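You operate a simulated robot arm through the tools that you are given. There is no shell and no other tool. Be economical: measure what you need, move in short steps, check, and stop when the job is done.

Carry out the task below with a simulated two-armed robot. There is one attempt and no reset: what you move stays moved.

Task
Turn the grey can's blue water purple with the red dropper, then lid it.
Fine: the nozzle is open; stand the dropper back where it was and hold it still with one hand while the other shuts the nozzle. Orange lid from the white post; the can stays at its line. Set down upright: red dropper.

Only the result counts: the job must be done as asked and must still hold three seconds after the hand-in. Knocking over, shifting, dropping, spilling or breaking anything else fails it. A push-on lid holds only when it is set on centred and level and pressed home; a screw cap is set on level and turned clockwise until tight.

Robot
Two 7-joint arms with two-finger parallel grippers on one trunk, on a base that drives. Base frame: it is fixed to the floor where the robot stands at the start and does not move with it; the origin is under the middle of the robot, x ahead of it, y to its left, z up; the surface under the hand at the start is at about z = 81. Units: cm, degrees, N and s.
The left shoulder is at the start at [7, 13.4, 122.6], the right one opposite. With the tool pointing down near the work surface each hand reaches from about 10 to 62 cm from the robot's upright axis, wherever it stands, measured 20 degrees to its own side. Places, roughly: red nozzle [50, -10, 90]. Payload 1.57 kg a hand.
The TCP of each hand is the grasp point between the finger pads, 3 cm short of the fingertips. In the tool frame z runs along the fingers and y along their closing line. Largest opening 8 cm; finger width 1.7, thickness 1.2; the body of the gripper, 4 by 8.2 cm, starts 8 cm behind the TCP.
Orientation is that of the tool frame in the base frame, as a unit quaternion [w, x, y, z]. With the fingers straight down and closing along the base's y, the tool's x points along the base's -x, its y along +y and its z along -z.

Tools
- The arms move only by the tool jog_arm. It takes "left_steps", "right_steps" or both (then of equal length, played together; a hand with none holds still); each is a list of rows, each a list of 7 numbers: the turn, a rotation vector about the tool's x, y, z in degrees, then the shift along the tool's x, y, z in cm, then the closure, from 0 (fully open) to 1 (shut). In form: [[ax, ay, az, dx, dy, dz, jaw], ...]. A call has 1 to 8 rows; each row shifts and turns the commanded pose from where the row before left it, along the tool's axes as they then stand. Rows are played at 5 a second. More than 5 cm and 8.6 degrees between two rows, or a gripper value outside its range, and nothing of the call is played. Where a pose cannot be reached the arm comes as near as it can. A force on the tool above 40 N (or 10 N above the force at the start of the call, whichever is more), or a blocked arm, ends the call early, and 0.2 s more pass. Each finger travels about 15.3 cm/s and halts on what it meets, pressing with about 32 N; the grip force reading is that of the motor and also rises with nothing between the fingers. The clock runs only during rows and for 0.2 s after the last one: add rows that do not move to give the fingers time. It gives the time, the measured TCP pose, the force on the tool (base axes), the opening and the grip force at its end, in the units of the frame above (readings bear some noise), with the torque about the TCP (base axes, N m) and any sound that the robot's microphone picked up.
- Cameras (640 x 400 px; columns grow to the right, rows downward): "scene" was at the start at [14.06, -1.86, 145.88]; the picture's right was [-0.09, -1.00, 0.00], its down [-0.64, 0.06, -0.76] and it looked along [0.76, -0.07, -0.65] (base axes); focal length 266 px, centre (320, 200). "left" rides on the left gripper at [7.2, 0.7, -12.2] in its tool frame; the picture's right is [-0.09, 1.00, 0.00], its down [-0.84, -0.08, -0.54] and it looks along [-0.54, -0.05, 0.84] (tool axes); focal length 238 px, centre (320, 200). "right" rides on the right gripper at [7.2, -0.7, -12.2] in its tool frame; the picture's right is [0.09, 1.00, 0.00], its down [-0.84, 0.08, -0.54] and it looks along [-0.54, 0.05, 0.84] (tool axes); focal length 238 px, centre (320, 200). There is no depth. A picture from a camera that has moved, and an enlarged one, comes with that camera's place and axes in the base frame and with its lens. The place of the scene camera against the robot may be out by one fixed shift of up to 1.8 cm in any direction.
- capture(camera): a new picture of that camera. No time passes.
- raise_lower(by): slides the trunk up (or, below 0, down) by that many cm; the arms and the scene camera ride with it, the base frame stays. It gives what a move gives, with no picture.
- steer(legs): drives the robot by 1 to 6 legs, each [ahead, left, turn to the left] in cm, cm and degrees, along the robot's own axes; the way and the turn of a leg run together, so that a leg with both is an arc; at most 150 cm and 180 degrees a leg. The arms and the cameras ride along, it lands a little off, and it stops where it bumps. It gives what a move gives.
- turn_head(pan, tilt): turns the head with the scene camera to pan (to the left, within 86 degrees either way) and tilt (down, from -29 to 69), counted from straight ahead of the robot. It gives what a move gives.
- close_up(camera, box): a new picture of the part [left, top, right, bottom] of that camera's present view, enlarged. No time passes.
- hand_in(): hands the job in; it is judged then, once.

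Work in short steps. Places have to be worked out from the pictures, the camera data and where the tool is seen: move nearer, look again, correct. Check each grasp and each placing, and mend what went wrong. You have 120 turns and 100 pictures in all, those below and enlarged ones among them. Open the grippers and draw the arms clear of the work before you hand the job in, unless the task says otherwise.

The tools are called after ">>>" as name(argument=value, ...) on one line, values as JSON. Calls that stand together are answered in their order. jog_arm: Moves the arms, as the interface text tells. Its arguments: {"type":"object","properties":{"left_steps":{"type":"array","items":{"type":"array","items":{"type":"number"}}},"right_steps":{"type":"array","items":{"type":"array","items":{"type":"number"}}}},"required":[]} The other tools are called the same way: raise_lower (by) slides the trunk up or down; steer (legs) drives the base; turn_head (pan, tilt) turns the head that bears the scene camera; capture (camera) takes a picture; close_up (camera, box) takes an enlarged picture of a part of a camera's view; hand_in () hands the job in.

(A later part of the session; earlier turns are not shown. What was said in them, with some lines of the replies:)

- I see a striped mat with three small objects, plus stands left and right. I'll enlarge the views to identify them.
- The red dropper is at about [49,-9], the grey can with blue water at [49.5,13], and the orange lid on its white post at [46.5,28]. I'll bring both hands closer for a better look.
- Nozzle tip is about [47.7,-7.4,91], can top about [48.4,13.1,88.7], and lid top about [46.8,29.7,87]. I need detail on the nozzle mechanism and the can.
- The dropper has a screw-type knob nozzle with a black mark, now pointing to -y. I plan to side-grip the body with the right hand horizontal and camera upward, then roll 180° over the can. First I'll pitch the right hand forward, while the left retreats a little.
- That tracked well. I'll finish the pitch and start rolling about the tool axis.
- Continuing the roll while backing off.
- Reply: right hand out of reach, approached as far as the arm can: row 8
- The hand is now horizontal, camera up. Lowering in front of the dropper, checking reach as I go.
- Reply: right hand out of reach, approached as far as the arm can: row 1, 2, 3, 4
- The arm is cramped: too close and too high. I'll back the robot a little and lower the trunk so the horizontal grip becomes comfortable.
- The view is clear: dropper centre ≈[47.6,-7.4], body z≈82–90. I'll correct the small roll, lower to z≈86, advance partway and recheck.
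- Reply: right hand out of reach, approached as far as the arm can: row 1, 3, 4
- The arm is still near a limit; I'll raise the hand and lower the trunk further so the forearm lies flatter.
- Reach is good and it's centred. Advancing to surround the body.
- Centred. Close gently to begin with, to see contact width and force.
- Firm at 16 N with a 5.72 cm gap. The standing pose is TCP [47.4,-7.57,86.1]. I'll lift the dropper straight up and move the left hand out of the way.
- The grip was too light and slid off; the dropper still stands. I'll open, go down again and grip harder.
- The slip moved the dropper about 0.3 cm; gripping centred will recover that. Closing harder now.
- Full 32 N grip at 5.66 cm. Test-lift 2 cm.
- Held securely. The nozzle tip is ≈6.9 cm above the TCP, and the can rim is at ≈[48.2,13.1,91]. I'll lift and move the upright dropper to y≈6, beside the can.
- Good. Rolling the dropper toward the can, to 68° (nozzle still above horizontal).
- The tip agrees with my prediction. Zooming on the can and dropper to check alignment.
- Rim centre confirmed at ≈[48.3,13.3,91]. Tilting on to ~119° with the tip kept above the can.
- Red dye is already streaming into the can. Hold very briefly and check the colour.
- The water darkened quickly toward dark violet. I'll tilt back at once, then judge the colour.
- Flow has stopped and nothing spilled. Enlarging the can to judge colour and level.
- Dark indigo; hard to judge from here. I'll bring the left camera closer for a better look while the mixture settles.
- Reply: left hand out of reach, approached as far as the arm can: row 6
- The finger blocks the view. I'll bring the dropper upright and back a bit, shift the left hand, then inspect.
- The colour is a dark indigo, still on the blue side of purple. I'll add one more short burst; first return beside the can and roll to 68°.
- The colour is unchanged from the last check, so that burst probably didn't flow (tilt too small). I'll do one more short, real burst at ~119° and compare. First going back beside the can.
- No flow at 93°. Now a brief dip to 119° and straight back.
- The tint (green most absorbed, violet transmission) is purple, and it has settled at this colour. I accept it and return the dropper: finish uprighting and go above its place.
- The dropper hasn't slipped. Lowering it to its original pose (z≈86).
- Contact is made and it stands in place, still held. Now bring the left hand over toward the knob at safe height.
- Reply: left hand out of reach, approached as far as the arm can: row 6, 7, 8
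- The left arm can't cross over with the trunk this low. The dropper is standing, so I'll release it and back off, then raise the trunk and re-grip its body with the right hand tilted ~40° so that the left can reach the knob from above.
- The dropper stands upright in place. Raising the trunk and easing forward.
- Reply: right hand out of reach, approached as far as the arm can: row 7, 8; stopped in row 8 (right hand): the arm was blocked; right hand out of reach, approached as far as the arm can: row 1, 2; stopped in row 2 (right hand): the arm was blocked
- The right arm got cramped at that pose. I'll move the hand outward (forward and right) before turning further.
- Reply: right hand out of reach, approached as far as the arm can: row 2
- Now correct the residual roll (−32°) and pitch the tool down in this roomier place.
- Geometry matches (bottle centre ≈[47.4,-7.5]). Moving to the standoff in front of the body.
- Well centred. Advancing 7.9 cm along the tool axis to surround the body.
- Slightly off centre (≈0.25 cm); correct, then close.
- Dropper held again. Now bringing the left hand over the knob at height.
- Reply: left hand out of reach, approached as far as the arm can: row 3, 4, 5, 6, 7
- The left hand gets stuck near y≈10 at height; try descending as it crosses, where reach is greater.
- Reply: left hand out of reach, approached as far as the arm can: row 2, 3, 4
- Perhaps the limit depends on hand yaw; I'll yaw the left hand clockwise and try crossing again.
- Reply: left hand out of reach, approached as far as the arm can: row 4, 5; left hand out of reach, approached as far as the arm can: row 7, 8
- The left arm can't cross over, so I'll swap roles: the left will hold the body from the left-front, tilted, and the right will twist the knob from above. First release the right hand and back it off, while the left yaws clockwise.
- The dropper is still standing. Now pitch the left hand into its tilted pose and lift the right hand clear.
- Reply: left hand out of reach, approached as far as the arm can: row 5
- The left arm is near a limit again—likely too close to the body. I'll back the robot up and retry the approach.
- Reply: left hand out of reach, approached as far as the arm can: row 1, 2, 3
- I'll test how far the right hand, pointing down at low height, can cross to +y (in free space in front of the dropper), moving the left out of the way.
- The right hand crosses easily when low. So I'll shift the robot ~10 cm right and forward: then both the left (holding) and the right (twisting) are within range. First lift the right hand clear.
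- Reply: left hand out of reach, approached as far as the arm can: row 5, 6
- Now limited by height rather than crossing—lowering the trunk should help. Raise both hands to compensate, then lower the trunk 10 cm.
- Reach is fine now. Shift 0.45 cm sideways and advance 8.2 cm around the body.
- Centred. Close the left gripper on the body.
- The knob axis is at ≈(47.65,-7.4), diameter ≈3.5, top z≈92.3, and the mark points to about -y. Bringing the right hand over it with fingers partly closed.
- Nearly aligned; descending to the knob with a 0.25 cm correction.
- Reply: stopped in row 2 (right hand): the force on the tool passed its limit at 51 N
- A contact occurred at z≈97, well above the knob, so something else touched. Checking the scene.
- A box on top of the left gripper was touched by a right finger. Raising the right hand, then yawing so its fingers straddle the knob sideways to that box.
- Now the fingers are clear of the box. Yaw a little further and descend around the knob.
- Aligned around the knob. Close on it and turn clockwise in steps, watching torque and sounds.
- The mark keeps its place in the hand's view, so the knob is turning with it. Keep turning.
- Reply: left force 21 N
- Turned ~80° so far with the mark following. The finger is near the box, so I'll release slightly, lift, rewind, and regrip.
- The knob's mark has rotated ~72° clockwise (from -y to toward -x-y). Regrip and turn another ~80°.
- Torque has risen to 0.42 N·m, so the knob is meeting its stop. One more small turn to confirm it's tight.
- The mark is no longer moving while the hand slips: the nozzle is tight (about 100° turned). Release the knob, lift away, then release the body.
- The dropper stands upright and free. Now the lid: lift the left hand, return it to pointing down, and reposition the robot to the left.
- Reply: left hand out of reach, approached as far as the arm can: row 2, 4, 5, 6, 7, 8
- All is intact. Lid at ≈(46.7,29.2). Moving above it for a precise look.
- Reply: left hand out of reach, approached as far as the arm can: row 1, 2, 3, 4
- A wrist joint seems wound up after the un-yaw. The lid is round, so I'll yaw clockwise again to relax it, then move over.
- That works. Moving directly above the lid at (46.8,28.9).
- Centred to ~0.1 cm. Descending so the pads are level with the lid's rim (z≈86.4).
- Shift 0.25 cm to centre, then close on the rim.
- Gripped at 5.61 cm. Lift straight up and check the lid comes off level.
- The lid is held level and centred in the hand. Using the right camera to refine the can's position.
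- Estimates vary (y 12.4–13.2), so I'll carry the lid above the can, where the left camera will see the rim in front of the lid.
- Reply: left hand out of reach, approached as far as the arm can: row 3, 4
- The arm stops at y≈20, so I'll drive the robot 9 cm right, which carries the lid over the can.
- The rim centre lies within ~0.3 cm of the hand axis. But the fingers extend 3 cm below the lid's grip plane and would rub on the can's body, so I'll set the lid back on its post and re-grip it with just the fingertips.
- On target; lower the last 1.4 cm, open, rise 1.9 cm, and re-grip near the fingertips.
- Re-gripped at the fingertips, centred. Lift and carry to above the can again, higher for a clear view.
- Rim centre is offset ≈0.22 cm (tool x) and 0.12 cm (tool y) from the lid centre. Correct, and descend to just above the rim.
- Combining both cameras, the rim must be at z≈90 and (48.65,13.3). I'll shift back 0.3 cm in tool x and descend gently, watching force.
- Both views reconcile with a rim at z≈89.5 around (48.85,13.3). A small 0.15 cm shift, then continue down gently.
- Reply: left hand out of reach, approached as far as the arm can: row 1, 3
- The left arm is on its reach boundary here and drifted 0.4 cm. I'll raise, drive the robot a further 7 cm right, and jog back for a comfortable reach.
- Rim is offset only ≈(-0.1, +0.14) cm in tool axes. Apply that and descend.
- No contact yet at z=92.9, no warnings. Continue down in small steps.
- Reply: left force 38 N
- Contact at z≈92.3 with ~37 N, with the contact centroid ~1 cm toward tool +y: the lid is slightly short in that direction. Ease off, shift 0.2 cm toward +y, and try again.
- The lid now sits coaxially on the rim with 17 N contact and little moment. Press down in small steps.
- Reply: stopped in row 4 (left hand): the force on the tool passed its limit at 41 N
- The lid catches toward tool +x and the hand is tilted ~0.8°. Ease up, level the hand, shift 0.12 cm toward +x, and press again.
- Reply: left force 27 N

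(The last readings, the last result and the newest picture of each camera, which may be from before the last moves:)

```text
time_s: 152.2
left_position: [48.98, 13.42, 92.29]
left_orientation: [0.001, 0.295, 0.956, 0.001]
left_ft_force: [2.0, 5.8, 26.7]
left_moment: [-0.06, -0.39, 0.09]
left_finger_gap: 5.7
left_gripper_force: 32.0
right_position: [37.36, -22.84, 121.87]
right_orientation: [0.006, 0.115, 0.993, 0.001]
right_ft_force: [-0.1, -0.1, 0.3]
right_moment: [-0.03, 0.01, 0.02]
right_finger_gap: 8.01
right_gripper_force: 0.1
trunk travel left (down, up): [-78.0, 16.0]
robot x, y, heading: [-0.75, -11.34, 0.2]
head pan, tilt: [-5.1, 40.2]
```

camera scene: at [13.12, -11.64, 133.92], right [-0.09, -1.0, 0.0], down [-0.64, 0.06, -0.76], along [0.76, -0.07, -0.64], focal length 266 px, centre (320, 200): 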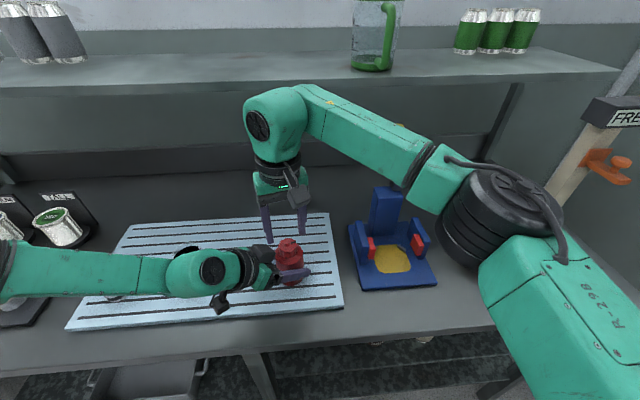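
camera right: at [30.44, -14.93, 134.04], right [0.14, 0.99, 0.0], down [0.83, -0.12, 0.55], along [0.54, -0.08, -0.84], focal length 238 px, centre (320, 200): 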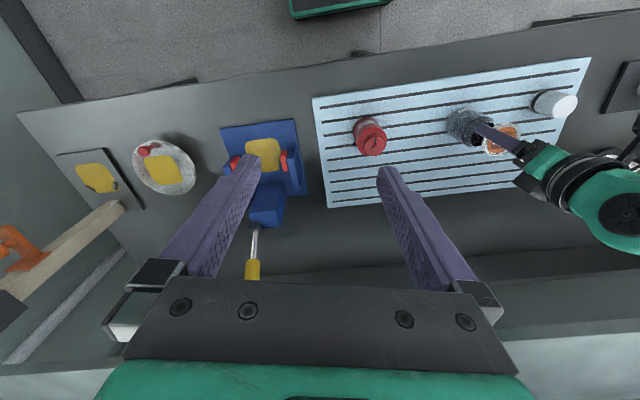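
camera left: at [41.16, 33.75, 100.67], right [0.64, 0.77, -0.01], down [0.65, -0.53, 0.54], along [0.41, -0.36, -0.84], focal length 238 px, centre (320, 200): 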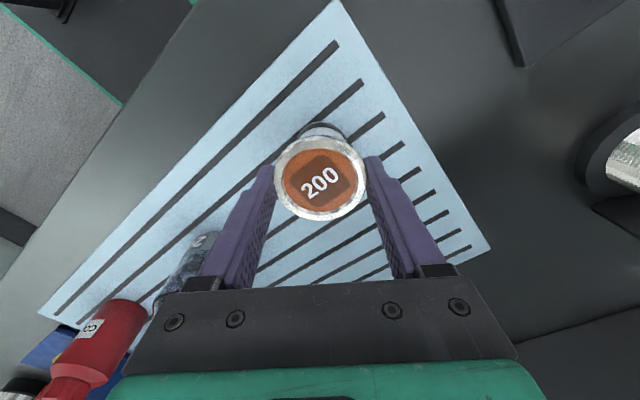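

Nearly even now (centroid slightly the other way). Back 0.05 cm and press on.

>>> jog_arm(left_steps=[[0, 0, 0, -0.06, 0, 0.1, 0.4], [0, 0, 0, 0, 0, 0.1, 0.4], [0, 0, 0, 0, 0, 0.1, 0.4], [0, 0, 0, 0, 0, 0.1, 0.4]])

```text
time_s: 152.8
left_position: [49.25, 13.36, 92.2]
left_orientation: [0.004, 0.294, 0.956, 0.002]
left_ft_force: [-5.0, 1.1, 19.5]
left_moment: [-0.18, 0.41, -0.05]
left_finger_gap: 5.71
left_gripper_force: 32.0
right_position: [37.3, -22.82, 121.92]
right_orientation: [0.005, 0.115, 0.993, 0.001]
right_ft_force: [0.4, -0.1, 0.0]
right_moment: [-0.02, 0.0, 0.0]
right_finger_gap: 7.97
right_gripper_force: 0.1
trunk travel left (down, up): [-78.0, 16.0]
robot x, y, heading: [-0.59, -11.5, 0.5]
head pan, tilt: [-5.1, 40.2]
stopped in row 3 (left hand): the force on the tool passed its limit at 41 N (the readings are from after the stop); the commanded pose is now the measured one
```

It isn't sinking while side-held. I'll release the lid on the rim and press its centre from above with closed fingers.

>>> jog_arm(left_steps=[[0, 0, 0, 0.15, 0, -0.1, 0.4], [0, 0, 0, 0, 0, 0, 0.28], [0, 0, 0, 0, 0, 0, 0.2], [0, 0, 0, 0, 0, 0, 0.1], [0, 0, 0, 0, 0, 0, 0.1]])

>>> jog_arm(left_steps=[[0, 0, 0, 0, 0, -1, 0.1], [0, 0, 0, 0, 0, -2, 0.1], [0, 0, 0, 0, 0, -2, 0.1], [0, 0, 0, 0, 0, 0, 0.6], [0, 0, 0, 0, 0, 0, 1], [0, 0, 0, 0, 0, 0, 1], [0, 0, 0, 0, 0, 0, 1]])

```text
time_s: 154.0
left_position: [49.29, 13.7, 92.1]
left_orientation: [0.001, 0.295, 0.955, 0.001]
left_ft_force: [-0.8, -0.4, -0.1]
left_moment: [0.01, -0.01, -0.03]
left_finger_gap: 7.21
left_gripper_force: 0.1
right_position: [37.71, -22.74, 121.98]
right_orientation: [0.004, 0.115, 0.993, 0.001]
right_ft_force: [-0.4, -0.1, 0.4]
right_moment: [0.03, 0.03, 0.06]
right_finger_gap: 8.0
right_gripper_force: 0.1
trunk travel left (down, up): [-78.0, 16.0]
robot x, y, heading: [-0.69, -11.69, 0.0]
head pan, tilt: [-5.1, 40.2]
```

```text
time_s: 155.6
left_position: [49.21, 13.73, 97.12]
left_orientation: [0.001, 0.295, 0.955, 0.002]
left_ft_force: [0.0, -0.8, -0.5]
left_moment: [-0.01, 0.01, 0.05]
left_finger_gap: 0.0
left_gripper_force: 21.3
right_position: [37.72, -22.67, 121.9]
right_orientation: [0.004, 0.115, 0.993, 0.0]
right_ft_force: [-0.8, 0.1, -0.7]
right_moment: [0.03, 0.02, -0.01]
right_finger_gap: 7.99
right_gripper_force: 0.1
trunk travel left (down, up): [-78.0, 16.0]
robot x, y, heading: [-0.83, -11.39, -0.1]
head pan, tilt: [-5.1, 40.2]
```

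>>> close_up(camera="left", box=[240, 90, 400, 200])

```text
3.64 times, centred on (320, 145) of left
camera zoom: at [43.61, 18.24, 109.29], right [0.64, 0.77, 0.0], down [0.65, -0.54, 0.54], along [0.42, -0.34, -0.84], focal length 867 px, centre (320, 400)
```

zoom: 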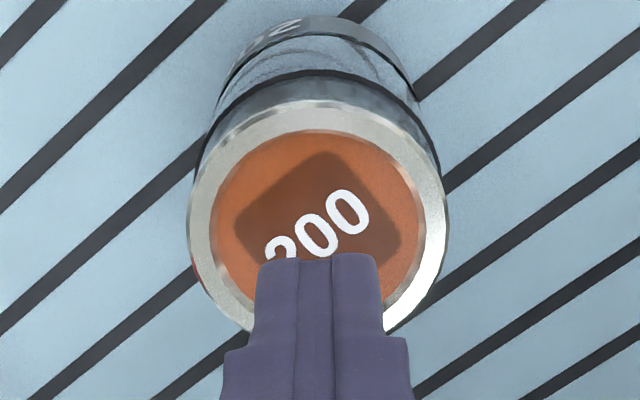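

The lid sits level and coaxial on the can, exactly beneath the closed fingertips. Press straight down.

>>> jog_arm(left_steps=[[0, 0, 0, 0, 0, 1.5, 1], [0, 0, 0, 0, 0, 1, 1], [0, 0, 0, 0, 0, 0.5, 1], [0, 0, 0, 0, 0, 0.3, 1], [0, 0, 0, 0, 0, 0.2, 1], [0, 0, 0, 0, 0, 0.2, 1], [0, 0, 0, 0, 0, 0.2, 1], [0, 0, 0, 0, 0, 0, 1]])

```text
time_s: 156.9
left_position: [49.46, 13.56, 94.24]
left_orientation: [0.008, 0.293, 0.956, 0.003]
left_ft_force: [-7.4, 3.8, 22.8]
left_moment: [0.16, 0.32, 0.03]
left_finger_gap: 0.0
left_gripper_force: 21.1
right_position: [37.28, -22.72, 121.96]
right_orientation: [0.005, 0.114, 0.993, 0.002]
right_ft_force: [0.4, 0.1, -1.0]
right_moment: [0.01, 0.04, -0.01]
right_finger_gap: 8.01
right_gripper_force: 0.0
trunk travel left (down, up): [-78.0, 16.0]
robot x, y, heading: [-0.61, -11.39, 0.2]
head pan, tilt: [-5.1, 40.2]
stopped in row 6 (left hand): the force on the tool passed its limit at 43 N (the readings are from after the stop); the commanded pose is now the measured one
```

It's in contact at lid-top z≈91.2. Stepping the press force up gradually.

>>> jog_arm(left_steps=[[0, 0, 0, 0, 0, 0.12, 1], [0, 0, 0, 0, 0, 0, 1]])

>>> jog_arm(left_steps=[[0, 0, 0, 0, 0, 0.08, 1], [0, 0, 0, 0, 0, 0.05, 1], [0, 0, 0, 0, 0, 0.05, 1], [0, 0, 0, 0, 0, 0, 1]])

```text
time_s: 157.5
left_position: [49.26, 13.49, 94.21]
left_orientation: [0.01, 0.293, 0.956, 0.003]
left_ft_force: [-1.9, 5.6, 33.8]
left_moment: [0.37, 0.21, 0.05]
left_finger_gap: 0.0
left_gripper_force: 20.8
right_position: [37.02, -22.82, 122.06]
right_orientation: [0.007, 0.114, 0.994, 0.003]
right_ft_force: [1.1, 0.4, -0.4]
right_moment: [0.0, 0.01, 0.0]
right_finger_gap: 7.98
right_gripper_force: 0.0
trunk travel left (down, up): [-78.0, 16.0]
robot x, y, heading: [-0.85, -11.17, 0.3]
head pan, tilt: [-5.1, 40.2]
```

```text
time_s: 158.6
left_position: [49.53, 13.63, 94.33]
left_orientation: [0.012, 0.293, 0.956, 0.004]
left_ft_force: [-9.8, 2.2, 28.8]
left_moment: [0.1, 0.43, 0.02]
left_finger_gap: 0.0
left_gripper_force: 21.3
right_position: [37.21, -22.81, 121.92]
right_orientation: [0.006, 0.114, 0.993, 0.001]
right_ft_force: [0.1, -0.2, 1.0]
right_moment: [0.01, 0.02, 0.01]
right_finger_gap: 7.98
right_gripper_force: 0.1
trunk travel left (down, up): [-78.0, 16.0]
robot x, y, heading: [-0.58, -10.95, 0.2]
head pan, tilt: [-5.1, 40.2]
stopped in row 4 (left hand): the force on the tool passed its limit at 45 N (the readings are from after the stop); the commanded pose is now the measured one
```

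By my measure the lid's top now stands ≈0.3–0.4 cm above the rim level, i.e. about home with a hard stop. To be sure, I'll level the hand, re-centre, and give one firm vertical press, watching the contact height.

>>> jog_arm(left_steps=[[0, 0, 0, 0, 0, -1, 1], [0.82, 1.2, 0, 0.2, -0.14, 0, 1], [0, 0, 0, 0, 0, 0, 1], [0, 0, 0, 0, 0, 0, 1]])

>>> jog_arm(left_steps=[[0, 0, 0, 0, 0, 0.8, 1], [0, 0, 0, 0, 0, 0.35, 1], [0, 0, 0, 0, 0, 0.35, 1], [0, 0, 0, 0, 0, 0.35, 1]])

```text
time_s: 159.6
left_position: [49.6, 13.8, 94.65]
left_orientation: [-0.004, 0.293, 0.956, -0.001]
left_ft_force: [0.3, -0.2, 0.0]
left_moment: [0.0, 0.0, 0.01]
left_finger_gap: 0.01
left_gripper_force: 21.2
right_position: [37.82, -22.63, 121.78]
right_orientation: [0.004, 0.114, 0.993, 0.0]
right_ft_force: [0.0, 0.2, -0.6]
right_moment: [0.02, -0.03, -0.02]
right_finger_gap: 7.98
right_gripper_force: 0.0
trunk travel left (down, up): [-78.0, 16.0]
robot x, y, heading: [-0.92, -11.56, -0.0]
head pan, tilt: [-5.1, 40.2]
```

```text
time_s: 160.3
left_position: [49.69, 13.75, 94.19]
left_orientation: [0.006, 0.292, 0.957, 0.001]
left_ft_force: [-6.1, 3.0, 24.2]
left_moment: [0.15, 0.29, 0.0]
left_finger_gap: 0.01
left_gripper_force: 21.7
right_position: [37.39, -22.72, 121.95]
right_orientation: [0.005, 0.113, 0.994, 0.001]
right_ft_force: [-2.3, 1.1, 0.3]
right_moment: [-0.02, 0.02, -0.01]
right_finger_gap: 7.99
right_gripper_force: 0.0
trunk travel left (down, up): [-78.0, 16.0]
robot x, y, heading: [-0.83, -10.81, 0.3]
head pan, tilt: [-5.1, 40.2]
stopped in row 3 (left hand): the force on the tool passed its limit at 44 N (the readings are from after the stop); the commanded pose is now the measured one
```

Contact height is unchanged (94.2) under 44 N. I'll verify levelness/seating by pressing ~1.5 cm off-centre on each side with moderate force and comparing heights.

>>> jog_arm(left_steps=[[0, 0, 0, 0, 0, -1, 1], [0.3, 0.6, 0, 0.27, 1.19, 0, 1], [0, 0, 0, 0, 0, 0, 1], [0, 0, 0, 0, 0, 0.6, 1], [0, 0, 0, 0, 0, 0.3, 1], [0, 0, 0, 0, 0, 0.2, 1], [0, 0, 0, 0, 0, 0.1, 1], [0, 0, 0, 0, 0, 0, 1]])

>>> jog_arm(left_steps=[[0, 0, 0, 0, 0, -1.2, 1], [0, 0, 0, 0, -1.5, 0, 1], [0, 0, 0, 0, -1.5, 0, 1], [0, 0, 0, 0, 0, 0, 1], [0, 0, 0, 0, 0, 0.7, 1], [0, 0, 0, 0, 0, 0.3, 1], [0, 0, 0, 0, 0, 0.2, 1], [0, 0, 0, 0, 0, 0, 1]])

```text
time_s: 162.2
left_position: [50.46, 14.95, 94.25]
left_orientation: [0.004, 0.292, 0.956, 0.002]
left_ft_force: [-4.5, 1.5, 21.9]
left_moment: [0.06, 0.25, -0.04]
left_finger_gap: 0.0
left_gripper_force: 21.9
right_position: [37.46, -22.82, 121.89]
right_orientation: [0.005, 0.114, 0.994, 0.001]
right_ft_force: [-0.2, -0.6, 0.3]
right_moment: [0.01, -0.01, 0.0]
right_finger_gap: 7.99
right_gripper_force: 0.0
trunk travel left (down, up): [-78.0, 16.0]
robot x, y, heading: [-0.78, -11.49, 0.0]
head pan, tilt: [-5.1, 40.2]
stopped in row 8 (left hand): the force on the tool passed its limit at 40 N (the readings are from after the stop); the commanded pose is now the measured one
```

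```text
time_s: 164.1
left_position: [48.87, 12.3, 94.11]
left_orientation: [0.004, 0.291, 0.957, 0.001]
left_ft_force: [2.9, 1.7, 26.3]
left_moment: [0.12, -0.02, -0.01]
left_finger_gap: 0.0
left_gripper_force: 21.2
right_position: [37.36, -22.71, 122.06]
right_orientation: [0.006, 0.114, 0.993, 0.002]
right_ft_force: [0.2, 0.8, 1.1]
right_moment: [0.0, 0.03, 0.01]
right_finger_gap: 8.01
right_gripper_force: 0.0
trunk travel left (down, up): [-78.0, 16.0]
robot x, y, heading: [-1.02, -11.24, 0.2]
head pan, tilt: [-5.1, 40.2]
```

Same height and no give on both sides. Check the other axis likewise.

>>> jog_arm(left_steps=[[0, 0, 0, 0, 0, -1.2, 1], [0, 0, 0, 1.4, 1.3, 0, 1], [0, 0, 0, 0.3, 0.1, 0, 1], [0, 0, 0, 0, 0, 0, 1], [0, 0, 0, 0, 0, 0.7, 1], [0, 0, 0, 0, 0, 0.3, 1], [0, 0, 0, 0, 0, 0.25, 1], [0, 0, 0, 0, 0, 0, 1]])

>>> jog_arm(left_steps=[[0, 0, 0, 0, 0, -1.2, 1], [0, 0, 0, -1.5, 0, 0, 1], [0, 0, 0, -1.5, 0, 0, 1], [0, 0, 0, 0, 0, 0, 1], [0, 0, 0, 0, 0, 0.7, 1], [0, 0, 0, 0, 0, 0.3, 1], [0, 0, 0, 0, 0, 0.25, 1], [0, 0, 0, 0, 0, 0, 1]])

```text
time_s: 165.8
left_position: [48.19, 14.55, 94.1]
left_orientation: [0.004, 0.292, 0.956, 0.001]
left_ft_force: [1.8, 5.8, 25.7]
left_moment: [0.09, -0.09, -0.04]
left_finger_gap: 0.03
left_gripper_force: 21.1
right_position: [37.35, -22.64, 122.04]
right_orientation: [0.005, 0.114, 0.993, 0.001]
right_ft_force: [-1.1, -0.4, -0.2]
right_moment: [0.01, -0.05, 0.0]
right_finger_gap: 8.0
right_gripper_force: 0.0
trunk travel left (down, up): [-78.0, 16.0]
robot x, y, heading: [-0.9, -11.29, 0.1]
head pan, tilt: [-5.1, 40.2]
```

```text
time_s: 167.7
left_position: [50.78, 12.76, 94.17]
left_orientation: [0.005, 0.292, 0.956, 0.0]
left_ft_force: [3.7, 4.2, 31.9]
left_moment: [0.11, -0.09, -0.02]
left_finger_gap: 0.03
left_gripper_force: 21.6
right_position: [37.34, -22.69, 121.98]
right_orientation: [0.005, 0.115, 0.993, 0.001]
right_ft_force: [0.4, 0.2, -0.3]
right_moment: [-0.01, 0.0, 0.01]
right_finger_gap: 7.99
right_gripper_force: 0.0
trunk travel left (down, up): [-78.0, 16.0]
robot x, y, heading: [-0.47, -11.87, 0.4]
head pan, tilt: [-5.1, 40.2]
```

The lid is level and solid on all four sides (94.1–94.25). Lift away, open, and draw clear.

>>> jog_arm(left_steps=[[0, 0, 0, 0, 0, -3, 1], [0, 0, 0, 0, 0, -4, 1], [0, 0, 0, 0, 0, -4, 1], [0, 0, 0, 2, 2, -3, 0.5], [0, 0, 0, 2.5, 2.5, 0, 0], [0, 0, 0, 3, 1, 0, 0], [0, 0, 0, 3, 0, 0, 0], [0, 0, 0, 0, 0, 0, 0]])

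```text
time_s: 169.4
left_position: [45.46, 23.43, 107.99]
left_orientation: [0.0, 0.292, 0.956, 0.0]
left_ft_force: [1.3, -0.2, -0.1]
left_moment: [-0.04, 0.01, -0.01]
left_finger_gap: 7.99
left_gripper_force: 0.2
right_position: [37.67, -22.61, 121.83]
right_orientation: [0.005, 0.114, 0.993, 0.001]
right_ft_force: [-0.7, 0.0, -0.6]
right_moment: [0.01, 0.02, 0.0]
right_finger_gap: 8.0
right_gripper_force: 0.0
trunk travel left (down, up): [-78.0, 16.0]
robot x, y, heading: [-0.45, -11.48, 0.1]
head pan, tilt: [-5.1, 40.2]
```

Both hands are open and clear of the work, so I'm handing in.

>>> hand_in()

```text
The job is handed in.
```

I dyed the blue water, shut the dropper's nozzle and put the orange lid on the can. With no pictures left, I handed in without a final look.

- **Water:** Two short pours went in. It reads dark indigo-violet, which I took as purple.
- **Dropper:** It stands upright, within about 3 mm of where it was. The left hand held it while the right turned the nozzle clockwise about 100° until it stopped turning.
- **Lid:** It came from the white post. It gave the same height at the centre and on four sides when I pressed with up to about 45 N, but I heard no click.
- **Can:** I did not re-measure it against its line after pressing the lid.
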